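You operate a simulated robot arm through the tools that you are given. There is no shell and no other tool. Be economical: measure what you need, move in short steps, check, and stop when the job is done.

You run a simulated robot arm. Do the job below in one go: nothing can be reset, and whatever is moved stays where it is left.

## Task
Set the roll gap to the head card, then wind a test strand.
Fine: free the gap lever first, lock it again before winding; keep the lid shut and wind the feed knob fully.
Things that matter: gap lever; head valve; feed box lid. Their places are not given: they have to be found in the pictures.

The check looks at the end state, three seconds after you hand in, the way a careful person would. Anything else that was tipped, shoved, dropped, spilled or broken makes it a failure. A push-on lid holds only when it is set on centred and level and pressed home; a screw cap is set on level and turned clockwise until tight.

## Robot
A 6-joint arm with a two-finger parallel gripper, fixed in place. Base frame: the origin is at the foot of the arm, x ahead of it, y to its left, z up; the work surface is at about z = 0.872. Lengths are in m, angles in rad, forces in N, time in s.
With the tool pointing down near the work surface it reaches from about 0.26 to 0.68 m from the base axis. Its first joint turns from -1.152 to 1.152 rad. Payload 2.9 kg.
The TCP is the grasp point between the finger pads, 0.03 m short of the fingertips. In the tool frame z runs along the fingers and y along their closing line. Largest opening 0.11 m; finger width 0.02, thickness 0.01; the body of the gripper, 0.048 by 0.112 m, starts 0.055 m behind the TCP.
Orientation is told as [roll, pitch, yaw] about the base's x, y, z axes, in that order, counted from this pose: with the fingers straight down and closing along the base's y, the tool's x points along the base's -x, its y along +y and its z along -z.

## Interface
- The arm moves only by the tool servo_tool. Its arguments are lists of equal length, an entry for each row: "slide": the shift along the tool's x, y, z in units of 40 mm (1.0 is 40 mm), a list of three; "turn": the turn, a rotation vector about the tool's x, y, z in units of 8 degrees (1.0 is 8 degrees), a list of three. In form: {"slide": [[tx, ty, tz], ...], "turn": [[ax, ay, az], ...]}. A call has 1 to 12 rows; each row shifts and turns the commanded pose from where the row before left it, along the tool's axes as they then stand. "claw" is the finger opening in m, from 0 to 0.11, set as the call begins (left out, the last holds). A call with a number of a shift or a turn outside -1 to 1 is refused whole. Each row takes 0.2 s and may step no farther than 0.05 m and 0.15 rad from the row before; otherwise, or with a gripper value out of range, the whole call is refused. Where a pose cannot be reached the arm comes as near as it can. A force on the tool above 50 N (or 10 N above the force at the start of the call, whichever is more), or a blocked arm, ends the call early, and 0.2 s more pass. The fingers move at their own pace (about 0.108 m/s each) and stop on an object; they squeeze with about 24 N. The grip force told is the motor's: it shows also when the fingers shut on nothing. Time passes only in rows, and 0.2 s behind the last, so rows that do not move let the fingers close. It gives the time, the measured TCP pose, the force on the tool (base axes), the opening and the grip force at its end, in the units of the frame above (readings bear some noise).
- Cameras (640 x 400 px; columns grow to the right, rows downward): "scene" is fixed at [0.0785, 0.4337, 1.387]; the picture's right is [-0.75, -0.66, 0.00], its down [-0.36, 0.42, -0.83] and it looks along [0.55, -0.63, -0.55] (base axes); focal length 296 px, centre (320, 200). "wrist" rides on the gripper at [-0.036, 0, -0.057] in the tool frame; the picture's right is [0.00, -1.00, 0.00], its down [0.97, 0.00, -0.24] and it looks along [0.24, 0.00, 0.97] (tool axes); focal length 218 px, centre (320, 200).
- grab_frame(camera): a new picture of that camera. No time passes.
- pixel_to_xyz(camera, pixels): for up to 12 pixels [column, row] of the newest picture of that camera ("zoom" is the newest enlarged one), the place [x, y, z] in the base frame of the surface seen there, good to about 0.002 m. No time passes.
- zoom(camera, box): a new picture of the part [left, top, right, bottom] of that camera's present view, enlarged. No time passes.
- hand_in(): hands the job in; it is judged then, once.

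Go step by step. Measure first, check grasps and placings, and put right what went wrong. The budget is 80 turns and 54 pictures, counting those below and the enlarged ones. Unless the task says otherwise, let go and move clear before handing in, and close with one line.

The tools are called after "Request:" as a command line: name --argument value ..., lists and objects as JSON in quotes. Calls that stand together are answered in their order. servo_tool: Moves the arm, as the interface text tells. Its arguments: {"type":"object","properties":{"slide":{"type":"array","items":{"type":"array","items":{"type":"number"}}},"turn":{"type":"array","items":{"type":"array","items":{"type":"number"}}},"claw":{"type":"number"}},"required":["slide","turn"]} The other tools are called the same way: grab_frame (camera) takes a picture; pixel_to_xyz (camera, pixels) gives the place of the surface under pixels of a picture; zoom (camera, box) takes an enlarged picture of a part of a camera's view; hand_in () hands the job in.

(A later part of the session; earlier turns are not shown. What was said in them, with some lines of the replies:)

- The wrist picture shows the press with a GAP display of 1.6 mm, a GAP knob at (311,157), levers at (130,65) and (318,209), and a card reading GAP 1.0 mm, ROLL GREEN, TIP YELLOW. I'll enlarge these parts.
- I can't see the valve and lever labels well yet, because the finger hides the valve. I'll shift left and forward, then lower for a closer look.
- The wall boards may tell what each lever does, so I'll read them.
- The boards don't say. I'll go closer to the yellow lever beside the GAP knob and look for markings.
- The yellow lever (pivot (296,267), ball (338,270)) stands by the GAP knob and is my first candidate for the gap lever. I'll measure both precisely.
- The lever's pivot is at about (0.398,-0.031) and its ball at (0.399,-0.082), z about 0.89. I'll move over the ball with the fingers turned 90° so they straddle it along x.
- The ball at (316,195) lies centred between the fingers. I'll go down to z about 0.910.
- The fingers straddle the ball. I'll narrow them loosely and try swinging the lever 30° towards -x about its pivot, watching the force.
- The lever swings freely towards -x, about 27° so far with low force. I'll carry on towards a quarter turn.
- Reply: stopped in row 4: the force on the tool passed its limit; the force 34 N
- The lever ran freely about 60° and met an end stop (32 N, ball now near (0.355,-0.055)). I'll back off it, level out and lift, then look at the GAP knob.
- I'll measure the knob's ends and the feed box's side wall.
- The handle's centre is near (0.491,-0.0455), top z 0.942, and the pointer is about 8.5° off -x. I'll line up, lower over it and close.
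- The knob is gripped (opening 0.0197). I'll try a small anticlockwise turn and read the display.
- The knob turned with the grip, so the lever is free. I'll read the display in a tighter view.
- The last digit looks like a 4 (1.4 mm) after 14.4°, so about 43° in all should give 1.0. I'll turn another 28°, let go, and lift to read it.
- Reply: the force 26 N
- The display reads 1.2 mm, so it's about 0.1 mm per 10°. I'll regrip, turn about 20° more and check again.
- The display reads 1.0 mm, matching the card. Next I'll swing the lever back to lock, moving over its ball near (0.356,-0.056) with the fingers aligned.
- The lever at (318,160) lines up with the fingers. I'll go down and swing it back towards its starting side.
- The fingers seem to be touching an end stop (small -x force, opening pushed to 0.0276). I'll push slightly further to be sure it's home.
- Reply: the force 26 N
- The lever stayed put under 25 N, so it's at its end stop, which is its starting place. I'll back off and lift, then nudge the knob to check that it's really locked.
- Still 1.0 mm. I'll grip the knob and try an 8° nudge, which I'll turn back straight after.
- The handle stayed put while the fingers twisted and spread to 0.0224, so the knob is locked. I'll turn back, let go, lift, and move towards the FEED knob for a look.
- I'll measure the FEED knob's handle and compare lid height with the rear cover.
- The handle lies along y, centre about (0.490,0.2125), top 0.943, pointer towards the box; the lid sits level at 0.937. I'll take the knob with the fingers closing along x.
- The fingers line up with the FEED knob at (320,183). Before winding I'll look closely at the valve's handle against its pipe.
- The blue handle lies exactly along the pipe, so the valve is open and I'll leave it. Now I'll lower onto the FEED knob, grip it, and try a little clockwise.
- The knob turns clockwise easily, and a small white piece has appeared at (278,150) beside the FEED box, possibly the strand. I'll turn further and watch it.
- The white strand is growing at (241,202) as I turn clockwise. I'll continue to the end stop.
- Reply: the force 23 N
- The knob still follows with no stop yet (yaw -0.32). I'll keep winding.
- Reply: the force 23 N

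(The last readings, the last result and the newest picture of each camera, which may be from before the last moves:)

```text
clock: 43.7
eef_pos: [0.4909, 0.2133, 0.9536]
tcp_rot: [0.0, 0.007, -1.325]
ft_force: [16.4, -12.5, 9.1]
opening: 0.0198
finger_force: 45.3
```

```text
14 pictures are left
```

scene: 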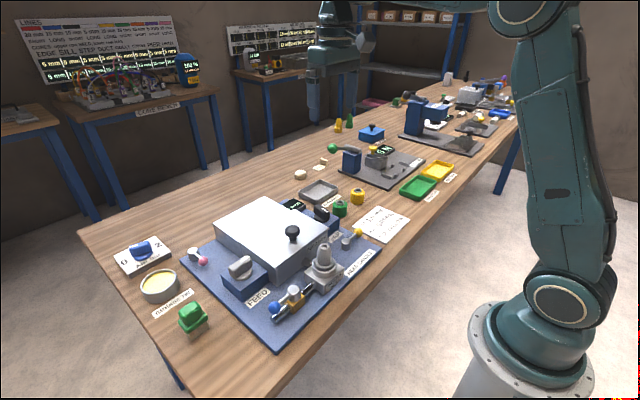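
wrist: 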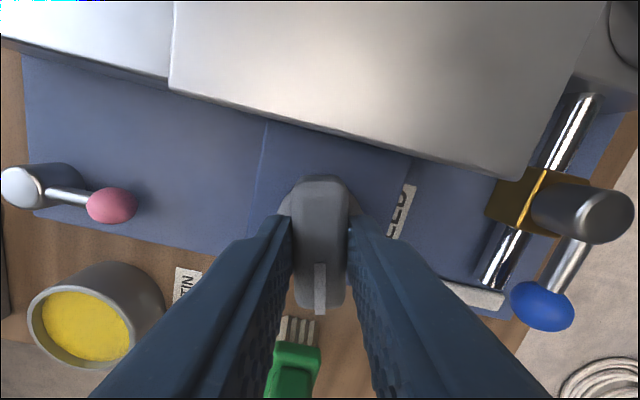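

The strand at (475,295) keeps growing, 166° wound so far and no stop. I'll continue in the same grip.

Request:
servo_tool --slide '[[0, 0, 0], [0, 0, 0], [0, 0, 0], [0, 0, 0], [0, 0, 0], [0, 0, 0]]' --turn '[[0, 0, 0.9], [0, 0, 0.9], [0, 0, 0.9], [0, 0, 0.9], [0, 0, 0.9], [0, 0, 0.9]]'

Request:
grab_frame --camera "wrist"

```text
clock: 45.1
eef_pos: [0.4901, 0.2143, 0.9539]
tcp_rot: [-0.005, 0.006, -2.073]
ft_force: [18.6, -9.8, 6.8]
opening: 0.0223
finger_force: 45.5
```

```text
13 pictures are left
```

wrist: 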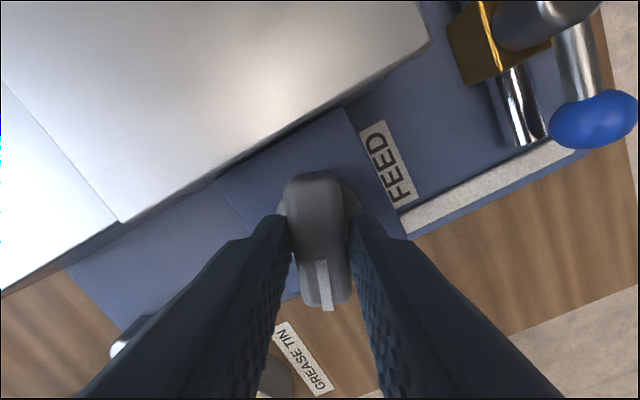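

The handle lags in the fingers and the opening has spread to 0.0223, the sign of an end stop. One more small push will confirm it.

Request:
servo_tool --slide '[[0, 0, 0], [0, 0, 0]]' --turn '[[0, 0, 0.5], [0, 0, 0]]'

Request:
zoom --camera "wrist" --box '[240, 90, 640, 340]'

```text
clock: 45.7
eef_pos: [0.491, 0.2144, 0.9521]
tcp_rot: [-0.005, 0.009, -2.14]
ft_force: [20.4, -3.0, 2.7]
opening: 0.0239
finger_force: 45.2
```

```text
1.60 times, centred on (440, 215) of wrist
```

zoom: 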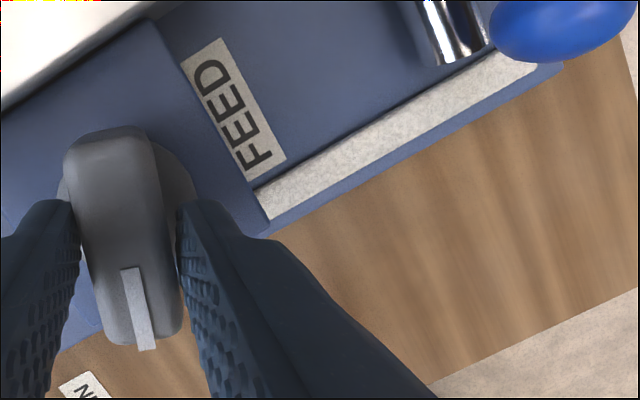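

The knob is hard against its stop and the strand is fully out. I'll let go, lift clear, and check the whole scene.

Request:
servo_tool --slide '[[0, 0, 0], [0, 0, 0], [0, 0, -0.8], [0, 0, -0.8], [0, 0, -0.8], [0, 0, -1], [0, 0, -1], [0, 0, -1]]' --turn '[[0, 0, 0], [0, 0, 0], [0, 0, 0], [0, 0, 0], [0, 0, 0], [0, 0, 0], [0, 0, 0], [0, 0, 0]]' --claw 0.05

Request:
grab_frame --camera "wrist"

Request:
zoom --camera "scene" --box '[100, 170, 420, 370]'

```text
clock: 47.5
eef_pos: [0.489, 0.2111, 1.1683]
tcp_rot: [-0.007, 0.002, -2.143]
ft_force: [0.2, -0.7, -0.2]
opening: 0.0502
finger_force: 0.1
```

```text
11 pictures are left
```

wrist: 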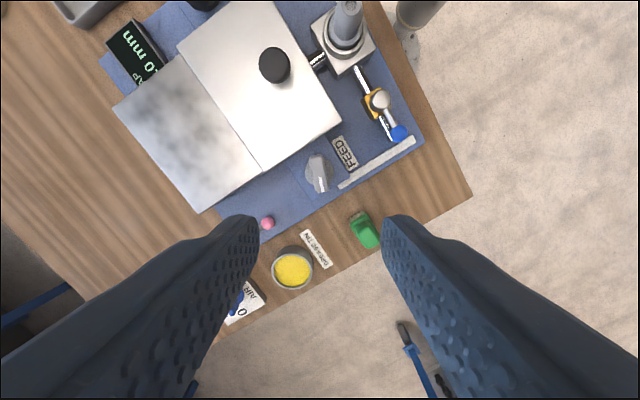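

```text
2.00 times, centred on (260, 270) of scene
```

zoom: 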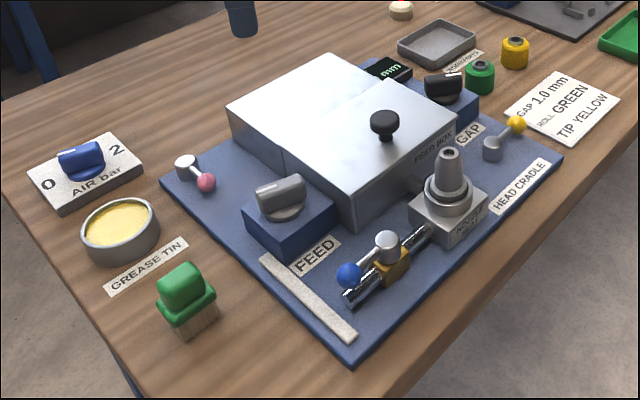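

The display still ends in ".0 mm", the yellow lever is back at its locked stop, the valve and lid are unchanged, the strand is fully out, and nothing else has moved. I'm handing in.

Request:
hand_in

```text
The job is handed in.
```

The gap is set to 1.0 mm as on the card, the lever is locked again (the knob no longer turns), the lid stayed shut, and the feed knob is wound to its stop with the test strand fully out. I left the head valve open, as I found it.
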